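You operate a simulated robot arm through the tools that you are given. There is no shell and no other tool.

Carry out the task below with a simulated two-armed robot. There is one attempt and no reset: what you move stays moved.

JOB
Set the magnet block at 25 against the ruler stop, switch the magnet on, then slide the stop past 27.
Fine: tighten the stop's knob before the block comes; slide the block, magnet off; leave the knob loose.

It is judged by the outcome, as a careful person would: the job done as asked, and still so three seconds after it is handed in. It fails if anything else is knocked over, pushed out of place, dropped, spilled or broken.

ROBOT AND FRAMES
Two 7-joint arms with fingered hands on one trunk that stands fixed in place. Base frame: the origin is at the foot of the trunk, x ahead of it, y to its left, z up. Readings come in m, degrees, newtons and seconds.
The left shoulder is at [0.06, 0.126, 1.317], the right one opposite. With the tool pointing down near the work surface each hand reaches from about 0.1 to 0.7 m from the base axis, measured 20 degrees to its own side. Payload 2.5 kg a hand.
The TCP of each hand is the grasp point between the finger pads, 0.03 m short of the fingertips. In the tool frame z runs along the fingers and y along their closing line. Largest opening 0.104 m; the body of the gripper starts 0.035 m behind the TCP. The gripper is a hand of 5 fingers: y runs from the thumb to the fingers, the wrist lies at [-0.015, -0.104, -0.178] in the tool frame, and closing takes about 1.5 s.
Orientation is told as [roll, pitch, yaw] about the base's x, y, z axes, in that order, counted from this pose: with the fingers straight down and the wrist toward the robot, the tool's x, y and z point along [0, 1, 0], [1, 0, 0] and [0, 0, -1] of the base frame.

CONTROLS
- The arms move only by the tool servo_tool. It takes "left_plan", "right_plan" or both (then of equal length, played together; a hand with none holds still); each is a list that holds one entry, the list of rows, each a list of 6 numbers: the shift along the tool's x, y, z in m, then the turn, a rotation vector about the tool's x, y, z in degrees. In form: [[[tx, ty, tz, ax, ay, az], ...]]. A call has 1 to 20 rows; each row is the pose to reach, as a shift and turn from the pose commanded when the call began, along the tool's axes at that moment. "left_gripper" and "right_gripper" are, for a hand that has rows, the closure, from 0 (fully open) to 1 (shut), set as the call begins (left out, the last holds). A row lasts 0.2 s, in which the tool goes at most 0.05 m and 8.6 degrees; a call with a longer step from one row to the next is refused whole, and so is a gripper value outside its range. A pose out of reach is approached as far as the arm can. The call stops where the force on the tool passes 50 N (or 10 N more than at its start, if that is more) or the arm is blocked; 0.2 s more then pass. Each finger travels about 0.153 m/s and halts on what it meets, pressing with about 24 N; the grip force reading is that of the motor and also rises with nothing between the fingers. The clock runs only during rows and for 0.2 s after the last one: add rows that repeat a pose to give the fingers time. The reply holds the time, the measured pose of the TCP, the force on the tool along the base axes, the opening and the grip force, in the units named above and with some noise, with the torque about the TCP (base axes, N m) and any sound that the robot's microphone picked up.
- Cameras (640 x 400 px; columns grow to the right, rows downward): "scene" is now at [0.1037, 0.0446, 1.5292]; the picture's right is [0.50, -0.87, 0.00], its down [-0.58, -0.33, -0.75] and it looks along [0.65, 0.37, -0.67] (base axes); focal length 250 px, centre (320, 200). "left" rides on the left gripper at [-0.08, -0.078, -0.141] in its tool frame; the picture's right is [-0.78, -0.30, 0.56], its down [0.54, -0.78, 0.33] and it looks along [0.33, 0.56, 0.76] (tool axes); focal length 247 px, centre (320, 200). "right" rides on the right gripper at [0.08, -0.078, -0.141] in its tool frame; the picture's right is [-0.78, 0.30, -0.56], its down [-0.53, -0.78, 0.33] and it looks along [-0.33, 0.56, 0.76] (tool axes); focal length 247 px, centre (320, 200). There is no depth. A picture from a camera that has moved, and an enlarged one, comes with that camera's place and axes in the base frame and with its lens. The place of the scene camera against the robot may be out by one fixed shift of up to 0.025 m in any direction.
- camera(camera): a new picture of that camera. It takes no simulated time.
- slide_trunk(by): slides the trunk up (or, below 0, down) by that many m; the arms and the scene camera ride with it, the base frame stays. It gives what a move gives, with no picture.
- set_grasp(shape, hand): the hand has 5 fingers and takes this shape, open, in about a second: jaw (thumb against the fingers, like two jaws); tri (thumb and two fingers); tip (a fingertip pinch); poke (one finger out to press); point (the index stretched); flat (the hand flat); cup (the hand cupped); fist (a fist). The gripper value then closes the fingers along that shape, each until it touches; the sizes above hold for jaw. It gives what a move gives, with no picture.
- aim_head(pan, tilt): turns the head with the scene camera to pan (to the left, within 86 degrees either way) and tilt (down, from -29 to 69), counted from straight ahead of the robot. It gives what a move gives.
- inspect(camera, box): a new picture of the part [left, top, right, bottom] of that camera's present view, enlarged. It takes no simulated time.
- sign_off(): hands the job in; it is judged then, once.

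Places have to be worked out from the pictures, the camera data and where the tool is seen. Open the grippers and draw the arms clear of the work before you hand the job in, unless the task says otherwise.

The tools are called after ">>>" as name(argument=value, ...) on one line, values as JSON. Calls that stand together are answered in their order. servo_tool: Moves the arms, as the interface text tells. Its arguments: {"type":"object","properties":{"left_plan":{"type":"array"},"left_gripper":{"type":"number"},"right_plan":{"type":"array"},"right_gripper":{"type":"number"}},"required":[]} The other tools are called the same way: slide_trunk (by) slides the trunk up or down; set_grasp (shape, hand) gives the hand a shape; aim_head (pan, tilt) turns the head that bears the scene camera; camera (camera) takes a picture; inspect (camera, box) takes an enlarged picture of a part of a camera's view; sign_off () hands the job in.

At the start:

```text
clock: 0.0
left_eef_pos: [0.3623, 0.3881, 1.3237]
left_orientation: [-0.1, 0.0, 0.1]
left_force: [0.5, -0.1, -0.6]
left_moment: [0.02, 0.03, -0.01]
left_gripper_width: 0.1034
left_finger_force: 0.1
left_shape: jaw
right_eef_pos: [0.4528, 0.0334, 1.2563]
right_orientation: [0.0, 0.0, 0.0]
right_force: [-0.5, 1.1, 0.8]
right_moment: [0.02, -0.03, -0.01]
right_gripper_width: 0.1035
right_finger_force: 0.0
right_shape: jaw
trunk travel left (down, up): [-0.712, 0.228]
head pan, tilt: [29.9, 41.7]
```

scene: 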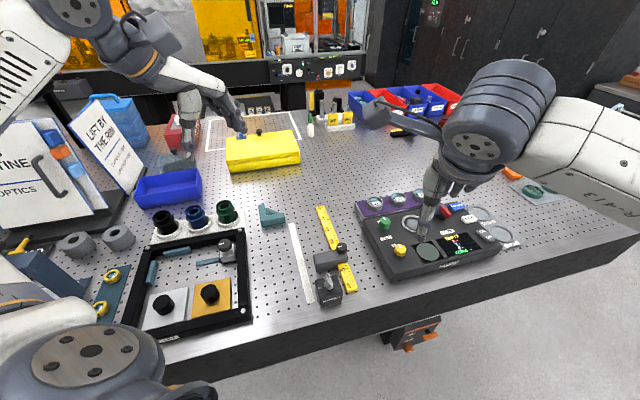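
right: 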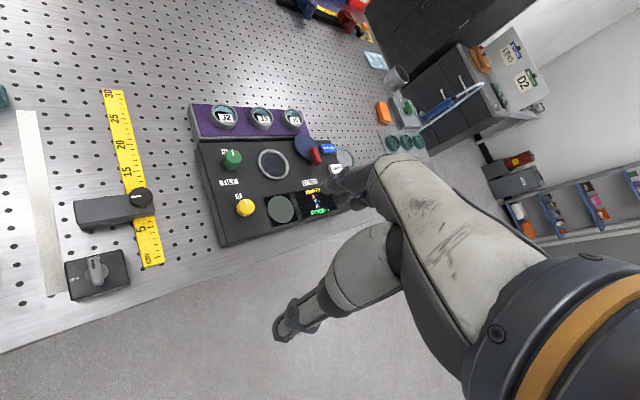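
left: 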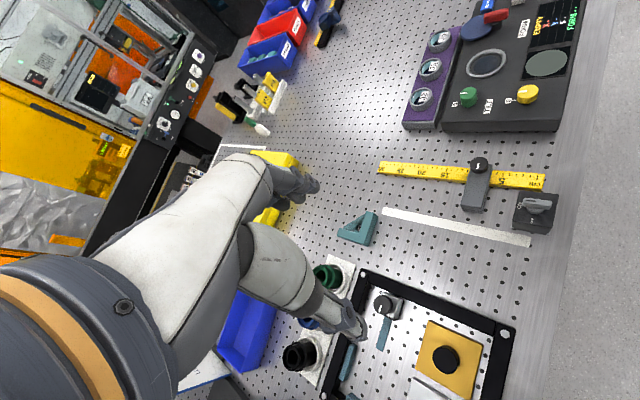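

I'll start by looking closely at the ruler, the stop and the magnet block from every camera.

>>> inspect(camera="scene", box=[260, 190, 400, 320])

>>> inspect(camera="right", box=[0, 70, 200, 310])

>>> inspect(camera="left", box=[340, 120, 580, 270])

```text
3.08 times, centred on (330, 255) of scene
camera zoom: at [0.1037, 0.0446, 1.5292], right [0.5, -0.87, 0.0], down [-0.58, -0.33, -0.75], along [0.65, 0.37, -0.67], focal length 770 px, centre (289, 31)
```

zoom: 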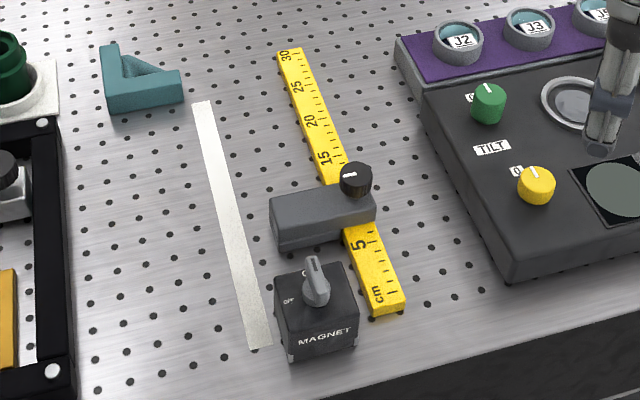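

```text
1.67 times, centred on (100, 190) of right
camera zoom: at [0.3745, 0.1124, 1.3972], right [0.3, -0.78, 0.56], down [-0.78, -0.53, -0.33], along [0.56, -0.33, -0.76], focal length 412 px, centre (687, 217)
```

zoom: 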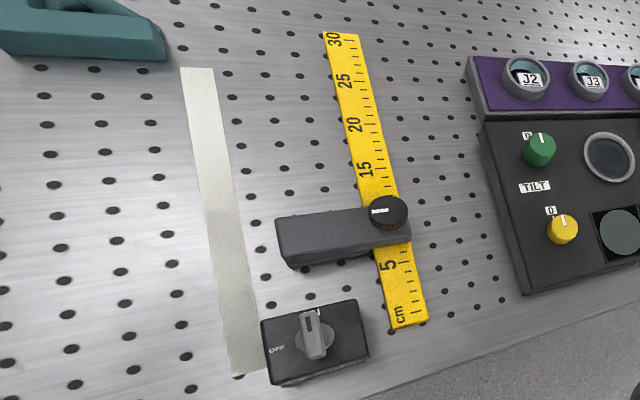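

```text
2.67 times, centred on (460, 195) of left
camera zoom: at [0.2831, 0.3087, 1.465], right [-0.3, -0.78, -0.56], down [-0.78, 0.53, -0.33], along [0.56, 0.33, -0.76], focal length 659 px, centre (-53, 213)
```

zoom: 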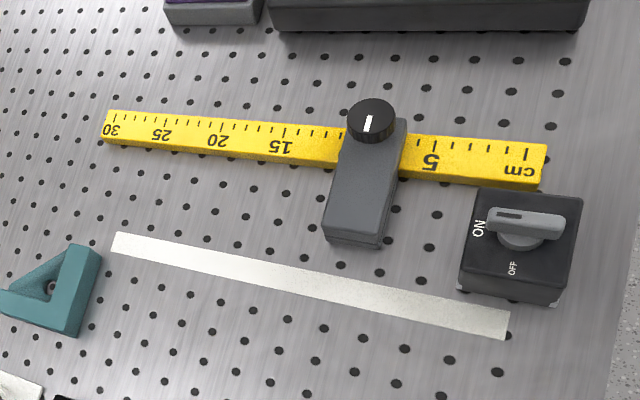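

The magnet lever currently points to ON, and the stop sits around 8–11 on the ruler. I'll swing the right hand out of the way, turning its camera toward the ruler, and bring the left hand over for a closer look.

>>> servo_tool(right_plan=[[[-0.025, -0.012, -0.007, 0, 0, -8.3], [-0.05, -0.024, -0.014, 0, 0, -16.6], [-0.075, -0.036, -0.021, 0, 0, -25], [-0.1, -0.048, -0.028, 0, 0, -33.3], [-0.125, -0.06, -0.035, 0, 0, -41.6], [-0.15, -0.073, -0.044, 0, 0, -50]]], left_plan=[[[0, 0, 0, 0, 0, 0], [0, 0, 0, 0, 0, 0], [-0.03, 0, 0.03, 0, 0, 0], [-0.06, 0, 0.06, 0, 0, 0], [-0.08, 0.01, 0.09, 0, 0, 0], [-0.1, 0.02, 0.12, 0, 0, 0]]])

```text
clock: 1.4
left_eef_pos: [0.3847, 0.2871, 1.2057]
left_orientation: [0.0, -0.1, 0.0]
left_force: [-0.7, -0.1, -0.8]
left_moment: [-0.02, -0.02, -0.02]
left_gripper_width: 0.1037
left_finger_force: 0.1
left_shape: jaw
right_eef_pos: [0.3806, -0.1179, 1.2985]
right_orientation: [-0.1, -0.1, 50.1]
right_force: [0.8, 0.6, 0.6]
right_moment: [0.01, 0.0, -0.01]
right_gripper_width: 0.1039
right_finger_force: 0.1
right_shape: jaw
trunk travel left (down, up): [-0.712, 0.228]
head pan, tilt: [29.9, 41.7]
```

Both moves landed as commanded; now I'll take pictures from all the cameras.

>>> camera(camera="left")

>>> camera(camera="right")

>>> camera(camera="scene")

```text
taken
camera left: at [0.3067, 0.2058, 1.3462], right [-0.29, -0.78, -0.56], down [-0.78, 0.53, -0.33], along [0.56, 0.33, -0.76], focal length 247 px, centre (320, 200)
```

left: 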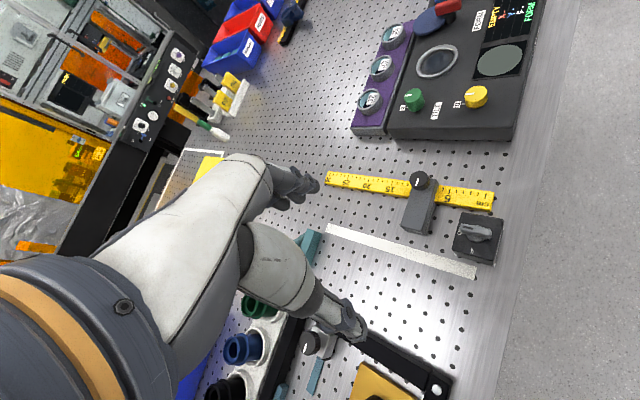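

```text
taken
camera right: at [0.2683, -0.1271, 1.4401], right [0.79, -0.27, 0.56], down [-0.09, -0.94, -0.33], along [0.61, 0.21, -0.76], focal length 247 px, centre (320, 200)
```

right: 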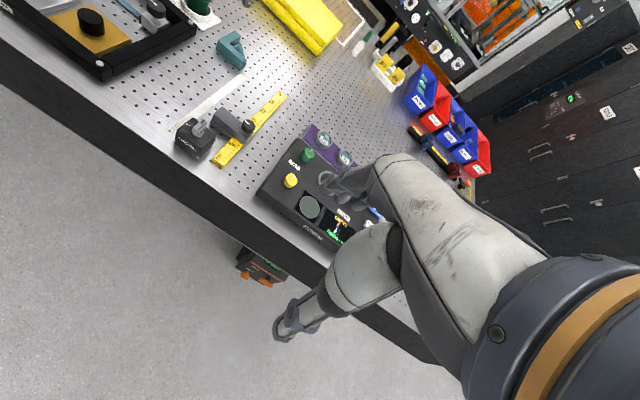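

```text
taken
camera scene: at [0.1039, 0.0442, 1.5292], right [0.5, -0.87, 0.0], down [-0.58, -0.33, -0.75], along [0.65, 0.37, -0.67], focal length 250 px, centre (320, 200)
```

scene: 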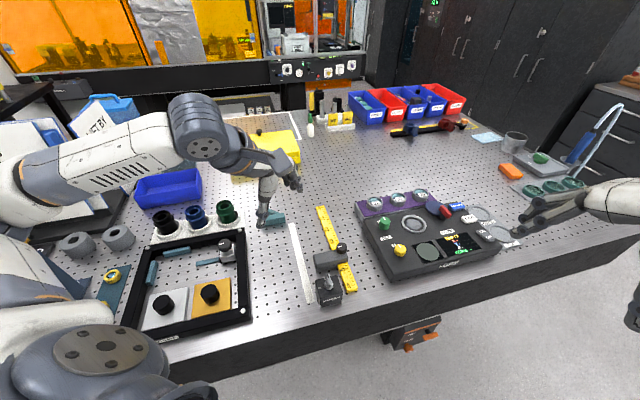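

I'll zoom in on the hand and the objects for more detail.

>>> inspect(camera="left", box=[240, 150, 400, 360])

>>> inspect(camera="left", box=[310, 150, 510, 290])

>>> inspect(camera="right", box=[160, 70, 300, 180])

>>> inspect(camera="scene", box=[240, 190, 400, 310])

```text
1.90 times, centred on (320, 255) of left
camera zoom: at [0.3067, 0.2058, 1.3462], right [-0.29, -0.78, -0.56], down [-0.78, 0.53, -0.33], along [0.56, 0.33, -0.76], focal length 470 px, centre (320, 95)
```

zoom: 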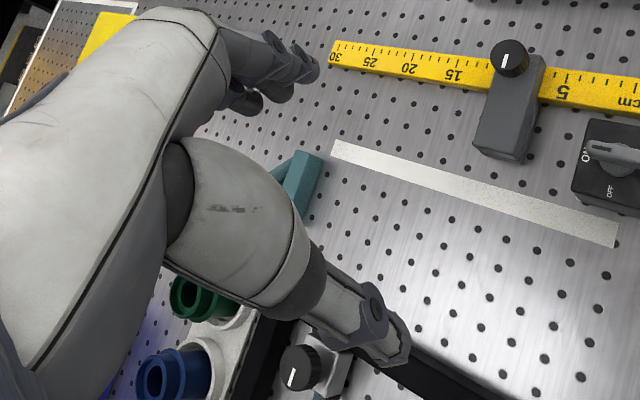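

```text
2.86 times, centred on (410, 220) of left
camera zoom: at [0.3067, 0.2058, 1.3462], right [-0.29, -0.78, -0.56], down [-0.78, 0.53, -0.33], along [0.56, 0.33, -0.76], focal length 706 px, centre (63, 143)
```

zoom: 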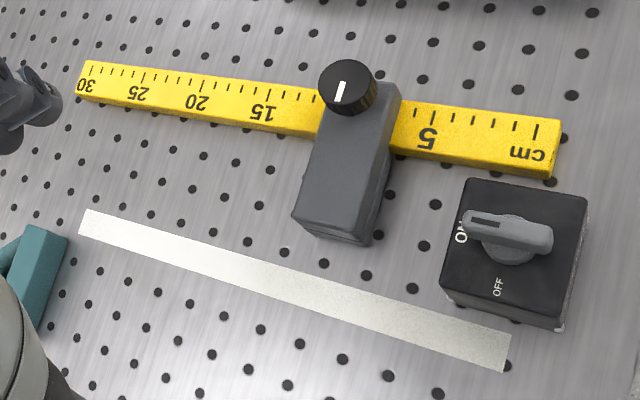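

```text
3.64 times, centred on (230, 125) of right
camera zoom: at [0.2683, -0.1271, 1.4401], right [0.79, -0.27, 0.56], down [-0.09, -0.94, -0.33], along [0.61, 0.21, -0.76], focal length 898 px, centre (647, 473)
```

zoom: 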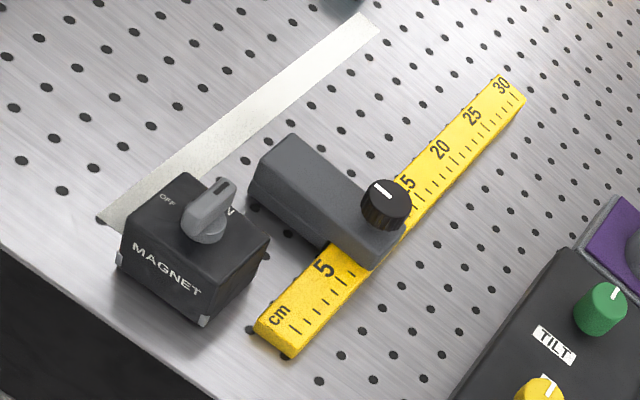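

```text
3.33 times, centred on (320, 250) of scene
camera zoom: at [0.1039, 0.0442, 1.5292], right [0.5, -0.87, 0.0], down [-0.58, -0.33, -0.75], along [0.65, 0.37, -0.67], focal length 835 px, centre (320, 33)
```

zoom: 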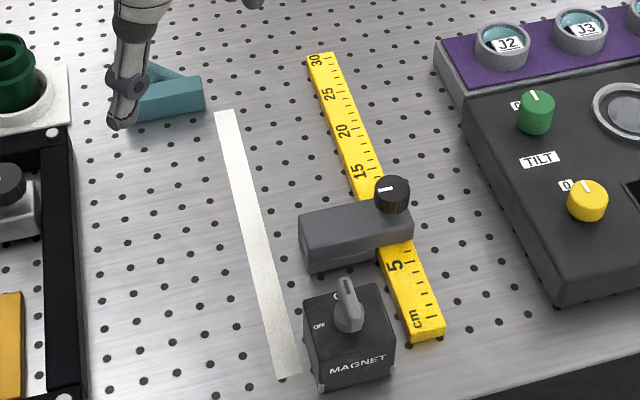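

Ruler, stop, knob and block can all be triangulated: the ruler runs at about 44° azimuth from (0.42, 0.14) to (0.645, 0.363), with the table near z≈0.92. Before I plan reach or trunk moves, I'll check the clearance on the left, around the elbow.

>>> aim_head(pan=75, tilt=45)

>>> camera(camera="scene")

```text
clock: 2.5
left_eef_pos: [0.3853, 0.2865, 1.2065]
left_orientation: [0.0, 0.1, 0.1]
left_force: [-0.6, -0.2, 0.3]
left_moment: [-0.05, 0.0, -0.03]
left_gripper_width: 0.1037
left_finger_force: 0.0
left_shape: jaw
right_eef_pos: [0.3808, -0.1183, 1.2986]
right_orientation: [0.0, 0.0, 49.8]
right_force: [-0.2, 0.2, 1.0]
right_moment: [0.0, 0.02, 0.02]
right_gripper_width: 0.1037
right_finger_force: 0.0
right_shape: jaw
trunk travel left (down, up): [-0.712, 0.228]
head pan, tilt: [75.0, 45.0]
```

```text
taken
camera scene: at [0.0521, 0.0814, 1.5244], right [0.97, -0.26, 0.0], down [-0.18, -0.68, -0.71], along [0.18, 0.68, -0.71], focal length 250 px, centre (320, 200)
```

scene: 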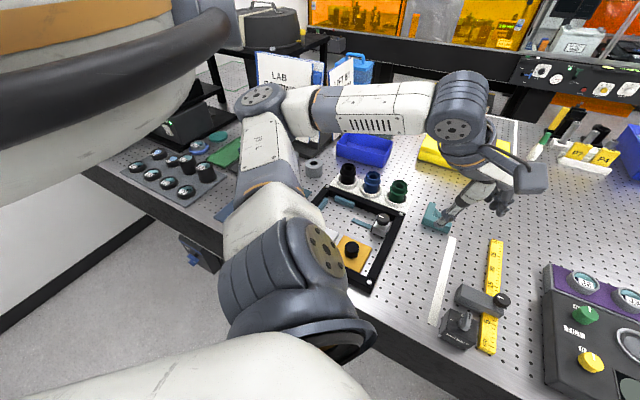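

The elbow is well clear of everything. I'll aim the head back at the ruler, then test the left hand's reach over the far end of the ruler at a safe height.

>>> aim_head(pan=27, tilt=50)

>>> servo_tool(left_plan=[[[0.008, 0.033, 0.02, 0, 0, -2.5], [0.016, 0.066, 0.04, 0, 0, -5], [0.024, 0.1, 0.06, 0, 0, -7.5], [0.032, 0.133, 0.08, 0, 0, -10], [0.04, 0.166, 0.1, 0, 0, -12.5], [0.048, 0.2, 0.12, 0, 0, -15], [0.056, 0.233, 0.14, 0, 0, -17.5], [0.0635, 0.265, 0.1565, 0, 0, -20], [0.0635, 0.265, 0.1565, 0, 0, -20]]])

>>> camera(camera="left")

>>> camera(camera="scene")

```text
clock: 3.7
left_eef_pos: [0.3851, 0.2874, 1.2061]
left_orientation: [-0.1, 0.0, 0.1]
left_force: [0.5, 0.7, -0.1]
left_moment: [-0.01, -0.02, -0.02]
left_gripper_width: 0.1038
left_finger_force: 0.0
left_shape: jaw
right_eef_pos: [0.3798, -0.1179, 1.2993]
right_orientation: [0.0, 0.0, 50.0]
right_force: [0.5, 0.6, -0.3]
right_moment: [-0.03, 0.0, 0.0]
right_gripper_width: 0.1034
right_finger_force: 0.1
right_shape: jaw
trunk travel left (down, up): [-0.712, 0.228]
head pan, tilt: [27.0, 50.0]
```

```text
clock: 5.7
left_eef_pos: [0.6459, 0.3524, 1.0517]
left_orientation: [-0.1, 0.0, 20.0]
left_force: [-0.7, -0.6, 0.3]
left_moment: [-0.01, 0.03, -0.04]
left_gripper_width: 0.1035
left_finger_force: 0.0
left_shape: jaw
right_eef_pos: [0.3801, -0.1162, 1.3003]
right_orientation: [0.1, 0.0, 50.0]
right_force: [0.5, 0.6, 0.3]
right_moment: [-0.03, -0.02, 0.0]
right_gripper_width: 0.1039
right_finger_force: 0.1
right_shape: jaw
trunk travel left (down, up): [-0.712, 0.228]
head pan, tilt: [27.0, 50.0]
```

```text
taken
camera left: at [0.599, 0.2497, 1.1915], right [-0.01, -0.83, -0.56], down [-0.91, 0.24, -0.33], along [0.41, 0.5, -0.76], focal length 247 px, centre (320, 200)
```

left: 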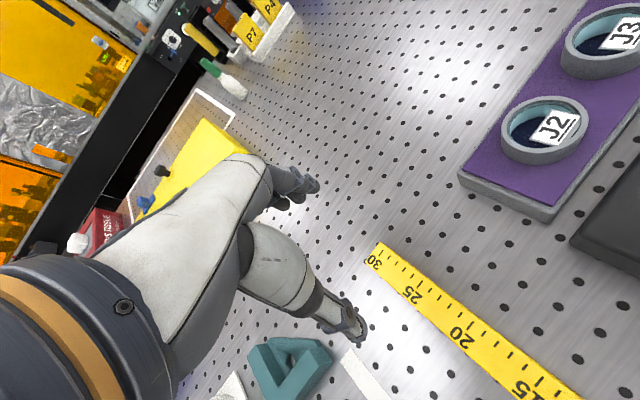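

```text
taken
camera scene: at [0.0993, 0.0381, 1.5175], right [0.45, -0.89, 0.0], down [-0.68, -0.35, -0.64], along [0.57, 0.29, -0.77], focal length 250 px, centre (320, 200)
```

scene: 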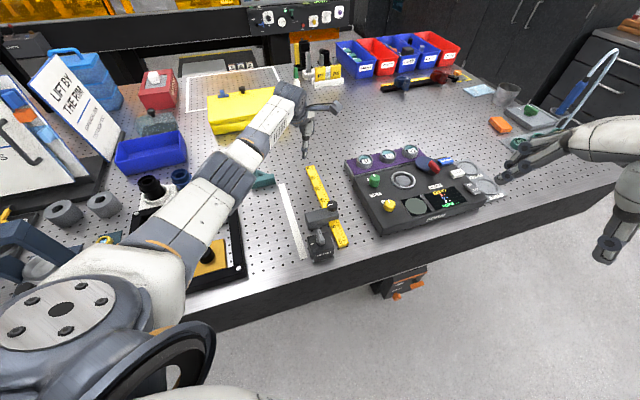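

The reach is only just enough at this trunk height. I'll pull the left hand back and up, then lower the trunk 0.10 m for margin.

>>> servo_tool(left_plan=[[[0, -0.01, -0.045, 0, 0, 2], [-0.008, -0.045, -0.075, 0, 0, 4], [-0.016, -0.085, -0.1, 0, 0, 7], [-0.024, -0.125, -0.12, 0, 0, 10], [-0.032, -0.165, -0.135, 0, 0, 13], [-0.04, -0.205, -0.15, 0, 0, 16], [-0.048, -0.245, -0.15, 0, 0, 18], [-0.0564, -0.2866, -0.15, 0, 0, 20]]])

>>> slide_trunk(by=-0.1)

>>> camera(camera="left")

>>> camera(camera="scene")

```text
clock: 7.5
left_eef_pos: [0.3945, 0.1996, 1.1982]
left_orientation: [0.0, 0.1, 0.0]
left_force: [0.2, -0.8, 0.1]
left_moment: [-0.01, 0.0, 0.01]
left_gripper_width: 0.1038
left_finger_force: 0.0
left_shape: jaw
right_eef_pos: [0.3803, -0.1187, 1.2991]
right_orientation: [0.0, 0.1, 50.0]
right_force: [0.1, 0.2, -0.2]
right_moment: [0.0, 0.0, -0.01]
right_gripper_width: 0.1038
right_finger_force: 0.1
right_shape: jaw
trunk travel left (down, up): [-0.712, 0.228]
head pan, tilt: [27.0, 50.0]
```

```text
clock: 8.8
left_eef_pos: [0.3946, 0.2002, 1.0986]
left_orientation: [0.1, 0.1, 0.1]
left_force: [0.5, -0.4, 0.3]
left_moment: [0.03, 0.01, 0.03]
left_gripper_width: 0.1037
left_finger_force: 0.0
left_shape: jaw
right_eef_pos: [0.3795, -0.1174, 1.1981]
right_orientation: [0.1, -0.1, 50.0]
right_force: [-0.1, -0.3, 0.2]
right_moment: [-0.01, -0.03, 0.0]
right_gripper_width: 0.1037
right_finger_force: 0.0
right_shape: jaw
trunk travel left (down, up): [-0.612, 0.328]
head pan, tilt: [27.0, 50.0]
```

```text
taken
camera left: at [0.3169, 0.1197, 1.2389], right [-0.3, -0.78, -0.56], down [-0.78, 0.53, -0.33], along [0.56, 0.33, -0.76], focal length 247 px, centre (320, 200)
```

left: 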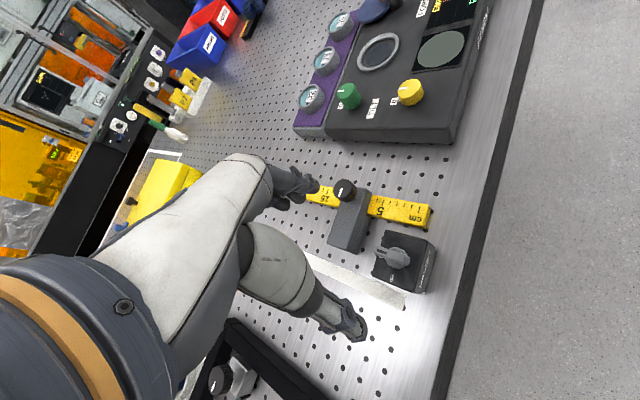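

```text
taken
camera scene: at [0.0995, 0.0379, 1.4175], right [0.45, -0.89, 0.0], down [-0.68, -0.35, -0.64], along [0.57, 0.29, -0.77], focal length 250 px, centre (320, 200)
```

scene: 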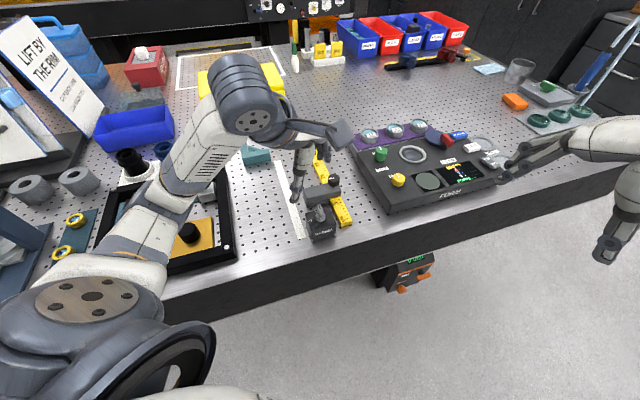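

>>> inspect(camera="left", box=[290, 160, 450, 310])

>>> inspect(camera="scene", box=[270, 130, 380, 250])

>>> inspect(camera="right", box=[120, 60, 300, 200])

```text
2.67 times, centred on (370, 235) of left
camera zoom: at [0.3169, 0.1197, 1.2389], right [-0.3, -0.78, -0.56], down [-0.78, 0.53, -0.33], along [0.56, 0.33, -0.76], focal length 659 px, centre (187, 107)
```

zoom: 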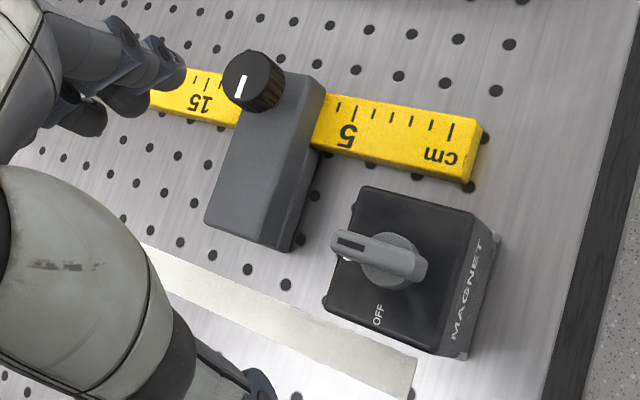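

```text
3.33 times, centred on (325, 190) of scene
camera zoom: at [0.0995, 0.0379, 1.4175], right [0.45, -0.89, 0.0], down [-0.68, -0.35, -0.64], along [0.57, 0.29, -0.77], focal length 835 px, centre (303, 233)
```

zoom: 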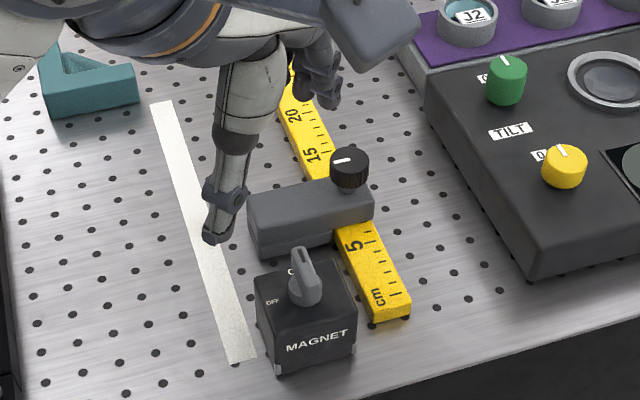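

```text
2.86 times, centred on (210, 130) of right
camera zoom: at [0.2683, -0.1263, 1.34], right [0.78, -0.27, 0.56], down [-0.09, -0.94, -0.33], along [0.61, 0.21, -0.76], focal length 706 px, centre (634, 400)
```

zoom: 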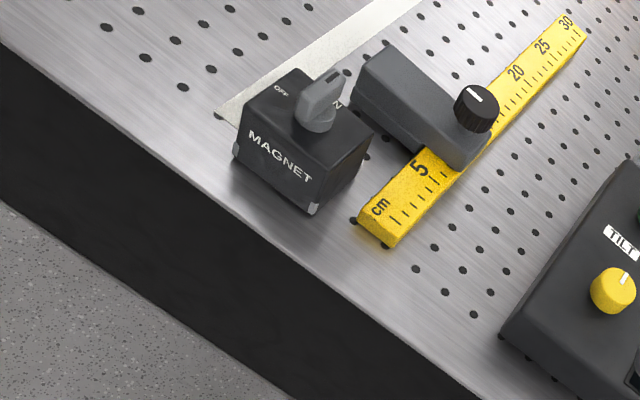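

I'll zoom in further to read the ruler ticks and the face of the stop.

>>> inspect(camera="left", box=[365, 185, 440, 235])

>>> inspect(camera="right", box=[200, 95, 260, 150])

>>> inspect(camera="right", box=[230, 60, 280, 110])

>>> inspect(camera="scene", box=[310, 150, 360, 235])

```text
8.00 times, centred on (402, 210) of left
camera zoom: at [0.3169, 0.1197, 1.2389], right [-0.3, -0.78, -0.56], down [-0.78, 0.53, -0.33], along [0.56, 0.33, -0.76], focal length 1976 px, centre (-340, 120)
```

zoom: 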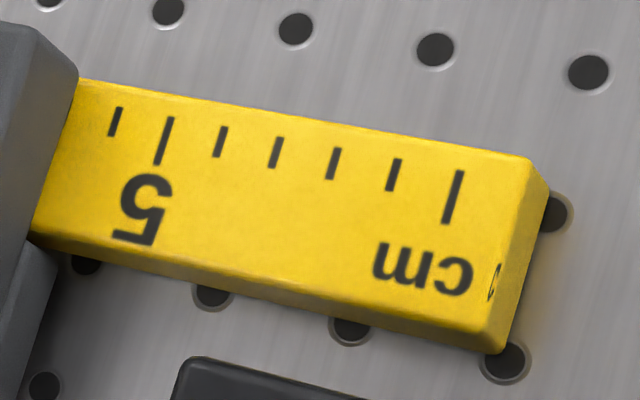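

```text
7.27 times, centred on (230, 122) of right
camera zoom: at [0.2683, -0.1263, 1.34], right [0.78, -0.27, 0.56], down [-0.09, -0.94, -0.33], along [0.61, 0.21, -0.76], focal length 1796 px, centre (974, 764)
```

zoom: 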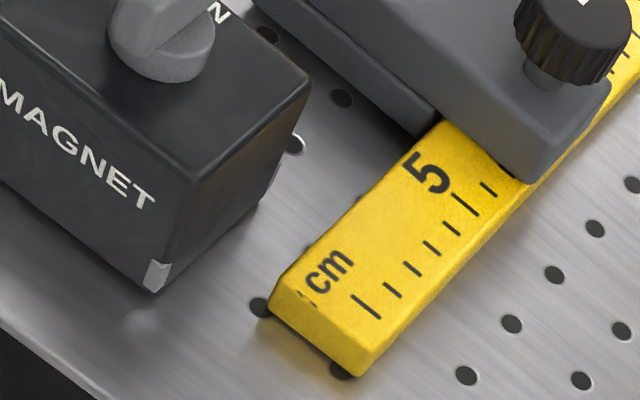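

```text
8.00 times, centred on (255, 85) of right
camera zoom: at [0.2683, -0.1263, 1.34], right [0.78, -0.27, 0.56], down [-0.09, -0.94, -0.33], along [0.61, 0.21, -0.76], focal length 1976 px, centre (840, 1120)
```

zoom: 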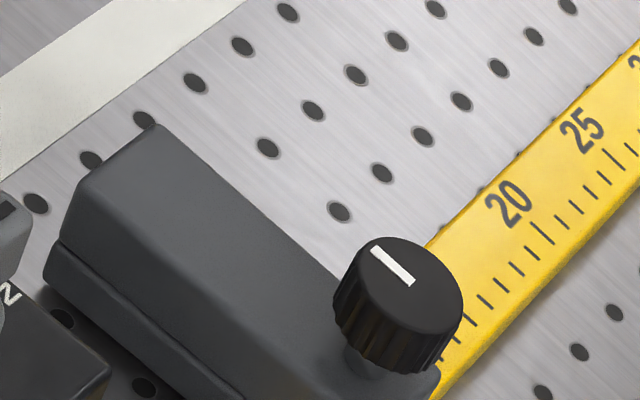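

```text
4.71 times, centred on (335, 192) of scene
camera zoom: at [0.0995, 0.0379, 1.4175], right [0.45, -0.89, 0.0], down [-0.68, -0.35, -0.64], along [0.57, 0.29, -0.77], focal length 1178 px, centre (249, 235)
```

zoom: 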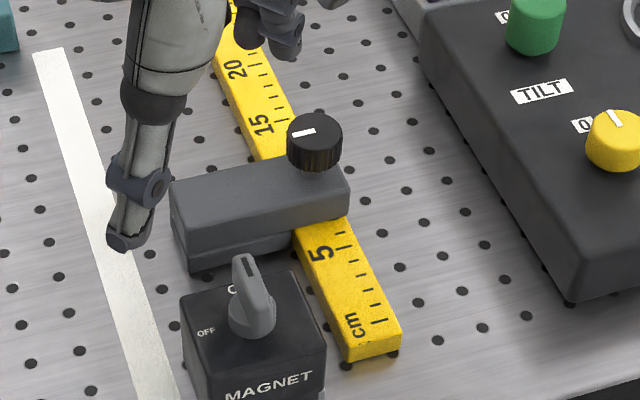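

I'll look at the left hand itself to understand how the fingers are shaped.

>>> inspect(camera="scene", box=[250, 90, 360, 210])

>>> inspect(camera="left", box=[230, 150, 380, 350])

>>> inspect(camera="right", box=[90, 0, 300, 130])

```text
3.33 times, centred on (305, 150) of scene
camera zoom: at [0.0995, 0.0379, 1.4175], right [0.45, -0.89, 0.0], down [-0.68, -0.35, -0.64], along [0.57, 0.29, -0.77], focal length 835 px, centre (370, 367)
```

zoom: 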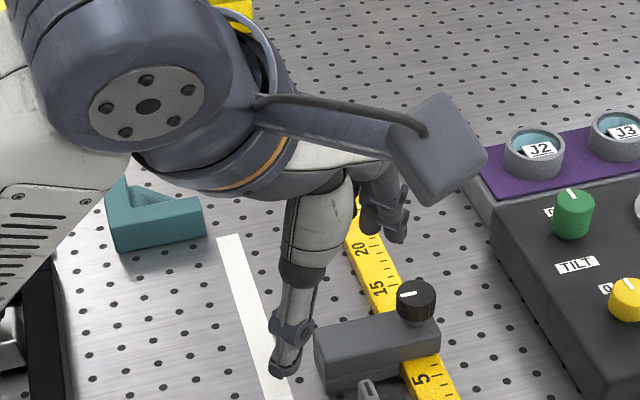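

```text
2.00 times, centred on (305, 250) of left
camera zoom: at [0.3169, 0.1197, 1.2389], right [-0.3, -0.78, -0.56], down [-0.78, 0.53, -0.33], along [0.56, 0.33, -0.76], focal length 494 px, centre (350, 100)
```

zoom: 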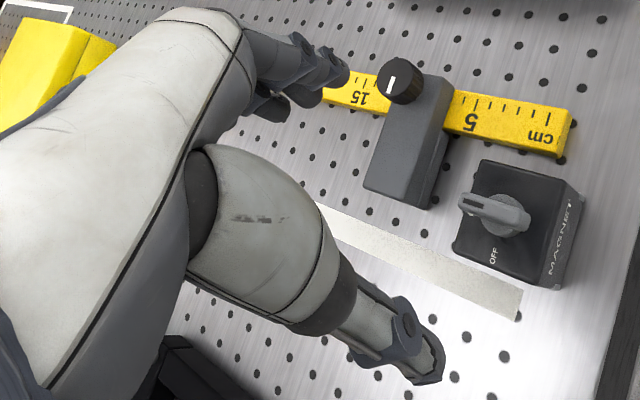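

```text
3.05 times, centred on (195, 65) of right
camera zoom: at [0.2683, -0.1263, 1.34], right [0.78, -0.27, 0.56], down [-0.09, -0.94, -0.33], along [0.61, 0.21, -0.76], focal length 753 px, centre (701, 611)
```

zoom: 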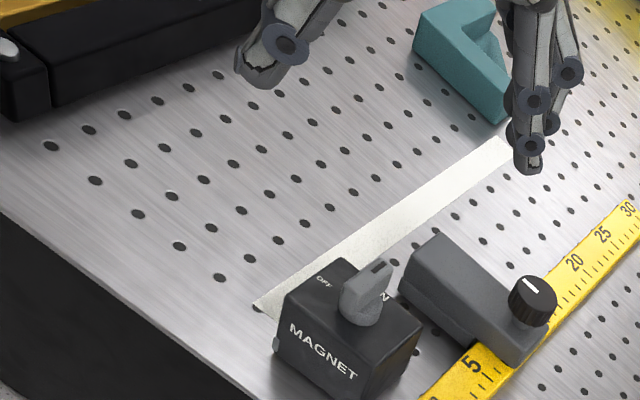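

The knob is at about (0.495, 0.193) with its top near z≈0.985. I'll bring the left hand above it, yawed 60° and partly closed, before lowering.

>>> servo_tool(left_plan=[[[-0.001, 0.015, 0.005, 0, 0, -8.5], [-0.002, 0.03, 0.01, 0, 0, -17], [-0.003, 0.045, 0.015, 0, 0, -25.5], [-0.004, 0.06, 0.02, 0, 0, -34], [-0.005, 0.075, 0.026, 0, 0, -42.5], [-0.006, 0.09, 0.032, 0, 0, -51], [-0.0072, 0.1005, 0.0386, 0, 0, -59.5], [-0.0072, 0.1005, 0.0386, 0, 0, -60]]], left_gripper=0.4)

>>> camera(camera="left")

>>> inspect(camera="right", box=[120, 20, 320, 160])

>>> inspect(camera="scene", box=[250, 110, 390, 240])

```text
clock: 10.6
left_eef_pos: [0.4944, 0.1926, 1.061]
left_orientation: [0.1, 0.0, 60.2]
left_force: [-0.5, -0.6, 0.5]
left_moment: [0.0, -0.02, 0.0]
left_gripper_width: 0.0627
left_finger_force: 0.1
left_shape: jaw
right_eef_pos: [0.3797, -0.1174, 1.1981]
right_orientation: [0.0, 0.0, 50.0]
right_force: [0.6, 0.2, -0.2]
right_moment: [-0.02, 0.02, 0.02]
right_gripper_width: 0.1036
right_finger_force: 0.0
right_shape: jaw
trunk travel left (down, up): [-0.612, 0.328]
head pan, tilt: [27.0, 50.0]
```

```text
taken
camera left: at [0.5244, 0.0853, 1.2006], right [0.53, -0.64, -0.56], down [-0.85, -0.41, -0.33], along [-0.01, 0.65, -0.76], focal length 247 px, centre (320, 200)
```

left: 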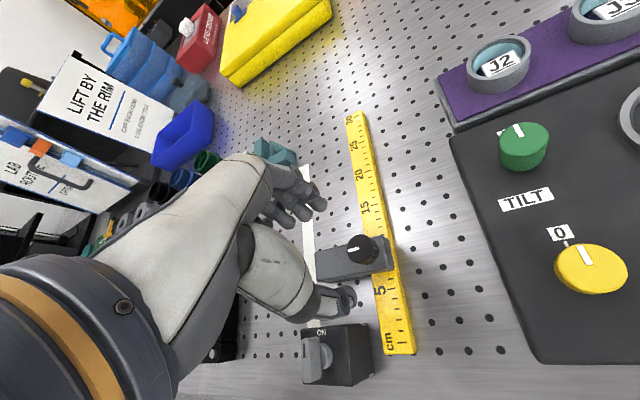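

```text
2.86 times, centred on (220, 90) of right
camera zoom: at [0.2683, -0.1262, 1.34], right [0.78, -0.27, 0.56], down [-0.09, -0.94, -0.33], along [0.61, 0.21, -0.76], focal length 706 px, centre (606, 514)
```

zoom: 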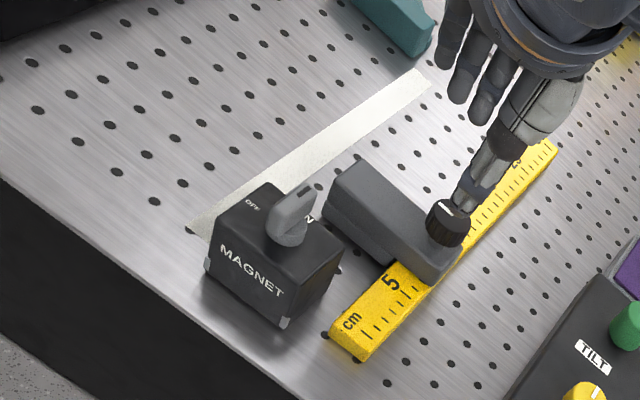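

```text
3.08 times, centred on (320, 175) of scene
camera zoom: at [0.0996, 0.0379, 1.4175], right [0.45, -0.89, 0.0], down [-0.68, -0.35, -0.64], along [0.57, 0.29, -0.77], focal length 770 px, centre (320, 277)
```

zoom: 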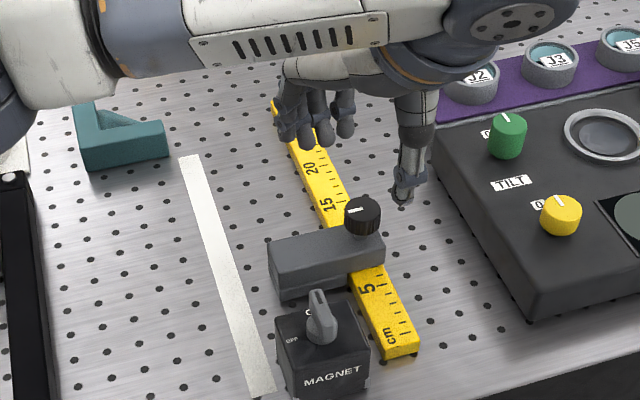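

Left-camera and scene estimates of the knob differ by about a centimetre, so I'll zoom in to refine it before descending.

>>> inspect(camera="left", box=[280, 170, 440, 320])

>>> inspect(camera="scene", box=[290, 140, 370, 210])

```text
2.67 times, centred on (360, 245) of left
camera zoom: at [0.5244, 0.0853, 1.2006], right [0.53, -0.64, -0.56], down [-0.85, -0.41, -0.33], along [-0.01, 0.65, -0.76], focal length 659 px, centre (213, 80)
```

zoom: 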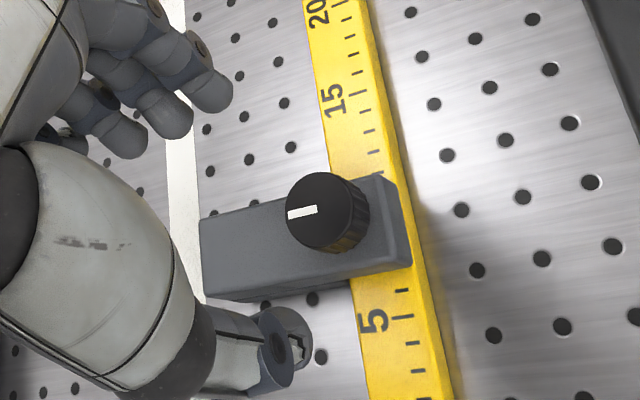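

```text
5.71 times, centred on (330, 175) of scene
camera zoom: at [0.0996, 0.0379, 1.4175], right [0.45, -0.89, 0.0], down [-0.68, -0.35, -0.64], along [0.57, 0.29, -0.77], focal length 1431 px, centre (263, 343)
```

zoom: 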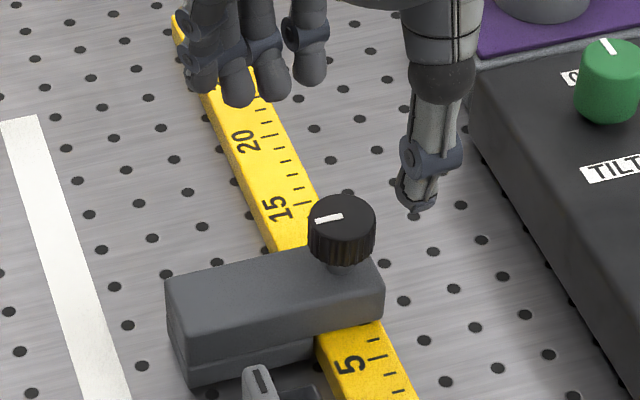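

The estimates average to a knob at about (0.500, 0.197). I'll descend the open hand around it to TCP z≈1.003.

>>> servo_tool(left_plan=[[[-0.0023, 0.006, 0.015, 0, 0, 0], [-0.0023, 0.006, 0.03, 0, 0, 0], [-0.0023, 0.006, 0.042, 0, 0, 0], [-0.0023, 0.006, 0.05, 0, 0, 0], [-0.0023, 0.006, 0.057, 0, 0, 0], [-0.0023, 0.006, 0.057, 0, 0, 0]]])

>>> inspect(camera="left", box=[250, 150, 430, 320])

>>> inspect(camera="right", box=[180, 30, 300, 130])

>>> inspect(camera="scene", box=[280, 130, 380, 220])

```text
clock: 12.0
left_eef_pos: [0.5007, 0.1989, 1.0034]
left_orientation: [0.0, 0.0, 60.1]
left_force: [-0.3, -0.3, 0.6]
left_moment: [0.04, 0.0, -0.02]
left_gripper_width: 0.0627
left_finger_force: 0.0
left_shape: jaw
right_eef_pos: [0.3793, -0.1172, 1.1991]
right_orientation: [0.0, 0.0, 50.0]
right_force: [0.2, 0.1, -0.1]
right_moment: [-0.03, -0.04, -0.02]
right_gripper_width: 0.1037
right_finger_force: 0.1
right_shape: jaw
trunk travel left (down, up): [-0.612, 0.328]
head pan, tilt: [27.0, 50.0]
```

```text
2.35 times, centred on (340, 235) of left
camera zoom: at [0.5304, 0.0908, 1.1442], right [0.52, -0.64, -0.56], down [-0.85, -0.41, -0.33], along [-0.01, 0.65, -0.76], focal length 581 px, centre (273, 118)
```

zoom: 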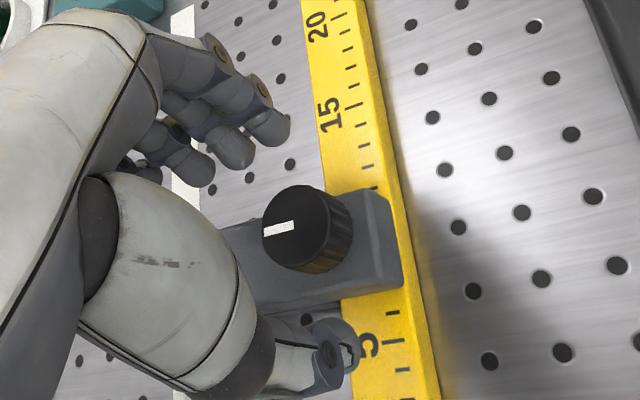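

```text
4.00 times, centred on (240, 80) of right
camera zoom: at [0.2684, -0.1263, 1.34], right [0.78, -0.27, 0.56], down [-0.09, -0.94, -0.33], along [0.61, 0.21, -0.76], focal length 988 px, centre (640, 680)
```

zoom: 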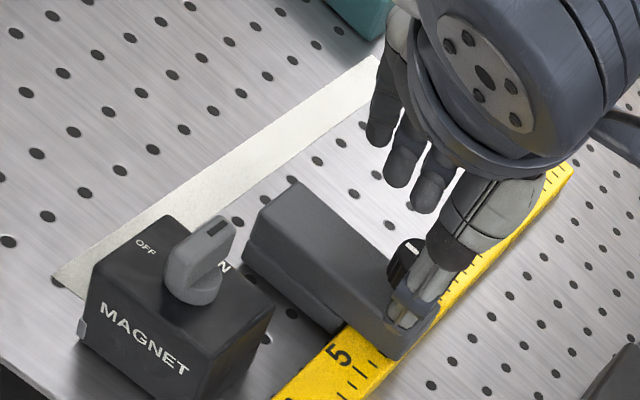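

```text
4.44 times, centred on (330, 175) of scene
camera zoom: at [0.0996, 0.0378, 1.4175], right [0.45, -0.89, 0.0], down [-0.68, -0.35, -0.64], along [0.57, 0.29, -0.77], focal length 1113 px, centre (276, 311)
```

zoom: 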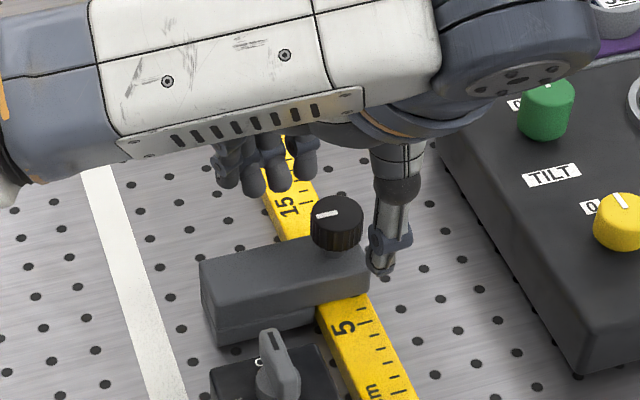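

The knob sits midway between the thumb and index, so I'll close on it.

>>> servo_tool(left_plan=[[[0, 0, 0, 0, 0, 0], [0, 0, 0, 0, 0, 0], [0, 0, 0, 0, 0, 0], [0, 0, 0, 0, 0, 0], [0, 0, 0, 0, 0, 0], [0, 0, 0, 0, 0, 0]]], left_gripper=0.9)

>>> inspect(camera="left", box=[250, 150, 430, 320])

>>> inspect(camera="scene", box=[280, 130, 380, 220])

```text
clock: 13.4
left_eef_pos: [0.5006, 0.1987, 1.0055]
left_orientation: [-0.2, -0.1, 60.1]
left_force: [0.4, -1.4, 2.0]
left_moment: [-0.08, -0.02, 0.0]
left_gripper_width: 0.0184
left_finger_force: 23.4
left_shape: jaw
right_eef_pos: [0.3803, -0.1172, 1.1983]
right_orientation: [0.0, 0.0, 50.0]
right_force: [-0.3, 0.5, -0.4]
right_moment: [-0.03, 0.02, 0.02]
right_gripper_width: 0.1038
right_finger_force: 0.0
right_shape: jaw
trunk travel left (down, up): [-0.612, 0.328]
head pan, tilt: [27.0, 50.0]
```

```text
2.35 times, centred on (340, 235) of left
camera zoom: at [0.5304, 0.0906, 1.1446], right [0.53, -0.64, -0.56], down [-0.85, -0.41, -0.33], along [-0.01, 0.65, -0.76], focal length 581 px, centre (273, 118)
```

zoom: 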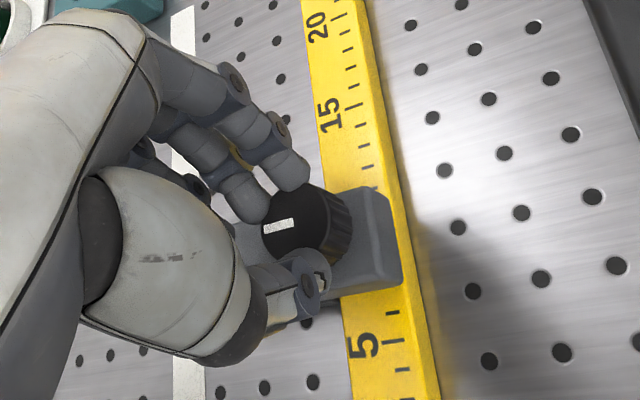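

```text
4.44 times, centred on (330, 175) of scene
camera zoom: at [0.0995, 0.0376, 1.4175], right [0.45, -0.89, 0.0], down [-0.68, -0.35, -0.64], along [0.57, 0.29, -0.77], focal length 1113 px, centre (276, 311)
```

zoom: 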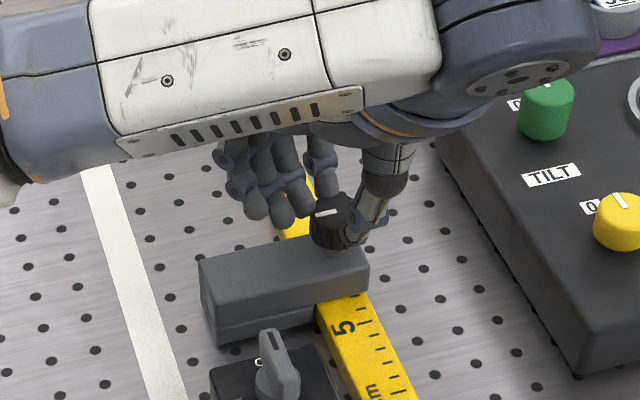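

The knob is gripped (width 0.018, 23 N). I'll try a small slide of 1 cm along the ruler to see whether the stop is loose.

>>> servo_tool(left_plan=[[[-0.0008, 0.0029, 0, 0, 0, 0], [-0.0016, 0.0058, 0, 0, 0, 0], [-0.0021, 0.0077, 0, 0, 0, 0], [-0.0026, 0.0097, 0, 0, 0, 0]]])

>>> inspect(camera="left", box=[250, 150, 430, 320])

```text
clock: 14.4
left_eef_pos: [0.5078, 0.2043, 1.0032]
left_orientation: [-0.1, 0.0, 60.2]
left_force: [-2.0, 1.7, 4.6]
left_moment: [0.03, 0.06, -0.01]
left_gripper_width: 0.0181
left_finger_force: 24.7
left_shape: jaw
right_eef_pos: [0.3798, -0.1174, 1.1985]
right_orientation: [0.0, 0.0, 50.0]
right_force: [1.2, -0.4, 0.8]
right_moment: [0.01, -0.03, -0.04]
right_gripper_width: 0.1037
right_finger_force: 0.0
right_shape: jaw
trunk travel left (down, up): [-0.612, 0.328]
head pan, tilt: [27.0, 50.0]
```

```text
2.35 times, centred on (340, 235) of left
camera zoom: at [0.5373, 0.0967, 1.1442], right [0.53, -0.64, -0.56], down [-0.85, -0.41, -0.33], along [-0.01, 0.65, -0.76], focal length 581 px, centre (273, 118)
```

zoom: 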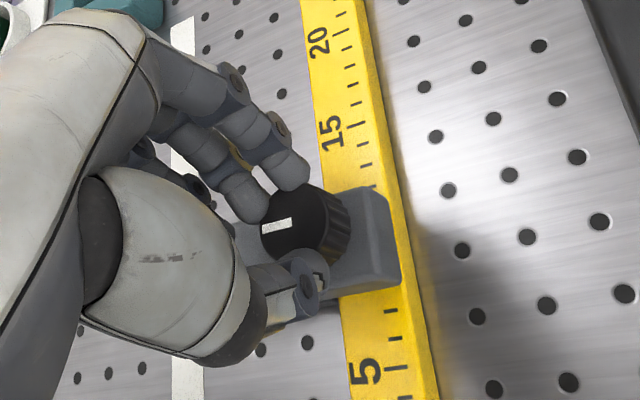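

The stop slides freely, so the knob is loose. I'll drag it another 6 cm along the ruler and check for side force.

>>> servo_tool(left_plan=[[[-0.0026, 0.0097, 0, 0, 0, 0], [-0.0052, 0.0193, 0, 0, 0, 0], [-0.0078, 0.029, 0, 0, 0, 0], [-0.0104, 0.0386, 0, 0, 0, 0], [-0.0129, 0.0483, 0, 0, 0, 0], [-0.0155, 0.058, 0, 0, 0, 0]]])

>>> inspect(camera="left", box=[250, 150, 430, 320])

```text
clock: 15.8
left_eef_pos: [0.5499, 0.2475, 1.0026]
left_orientation: [-0.2, -0.1, 60.1]
left_force: [-1.0, -0.3, 6.8]
left_moment: [-0.03, 0.03, -0.03]
left_gripper_width: 0.0183
left_finger_force: 24.4
left_shape: jaw
right_eef_pos: [0.3793, -0.1178, 1.1991]
right_orientation: [-0.1, -0.1, 50.1]
right_force: [-0.8, -0.4, -0.4]
right_moment: [-0.02, -0.04, 0.03]
right_gripper_width: 0.1036
right_finger_force: 0.0
right_shape: jaw
trunk travel left (down, up): [-0.612, 0.328]
head pan, tilt: [27.0, 50.0]
```

```text
2.35 times, centred on (340, 235) of left
camera zoom: at [0.579, 0.1385, 1.144], right [0.53, -0.64, -0.56], down [-0.85, -0.41, -0.33], along [-0.01, 0.65, -0.76], focal length 581 px, centre (273, 118)
```

zoom: 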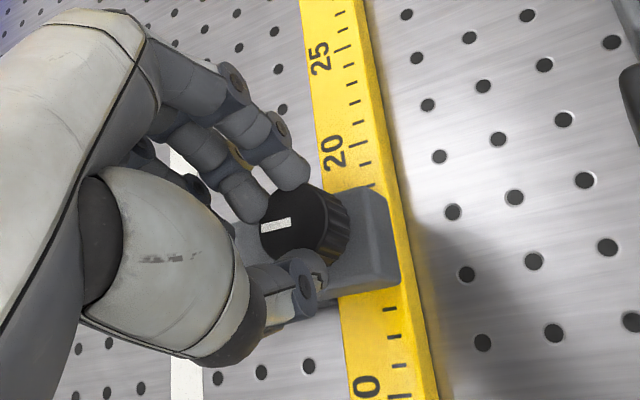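

The stop's edge now reads about 13.9 and the side force is small. I'll slide a further 8 cm and then check reach.

>>> servo_tool(left_plan=[[[-0.0026, 0.0097, 0, 0, 0, 0], [-0.0052, 0.0193, 0, 0, 0, 0], [-0.0078, 0.029, 0, 0, 0, 0], [-0.0104, 0.0386, 0, 0, 0, 0], [-0.0129, 0.0483, 0, 0, 0, 0], [-0.0155, 0.058, 0, 0, 0, 0], [-0.0181, 0.0676, 0, 0, 0, 0], [-0.0207, 0.0773, 0, 0, 0, 0]]])

>>> inspect(camera="left", box=[250, 150, 430, 320])

```text
clock: 17.6
left_eef_pos: [0.607, 0.3043, 1.0025]
left_orientation: [-0.1, -0.1, 60.0]
left_force: [0.9, -0.5, 5.8]
left_moment: [-0.07, 0.02, -0.05]
left_gripper_width: 0.0184
left_finger_force: 24.1
left_shape: jaw
right_eef_pos: [0.3786, -0.1177, 1.1994]
right_orientation: [0.0, 0.1, 50.0]
right_force: [0.4, -0.9, 0.3]
right_moment: [-0.03, 0.01, 0.03]
right_gripper_width: 0.1037
right_finger_force: 0.1
right_shape: jaw
trunk travel left (down, up): [-0.612, 0.328]
head pan, tilt: [27.0, 50.0]
```

```text
2.35 times, centred on (340, 235) of left
camera zoom: at [0.6365, 0.1962, 1.1441], right [0.53, -0.64, -0.56], down [-0.85, -0.41, -0.33], along [-0.01, 0.65, -0.76], focal length 581 px, centre (273, 118)
```

zoom: 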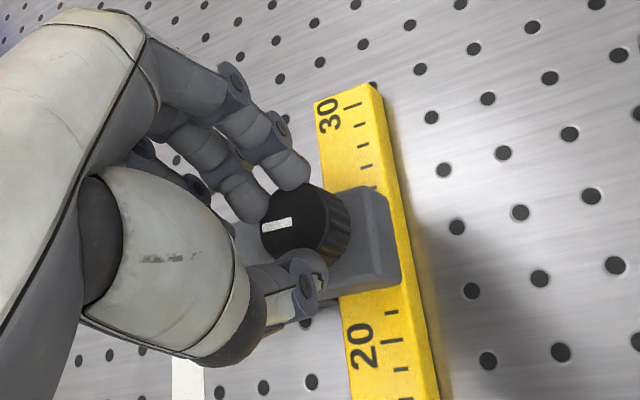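

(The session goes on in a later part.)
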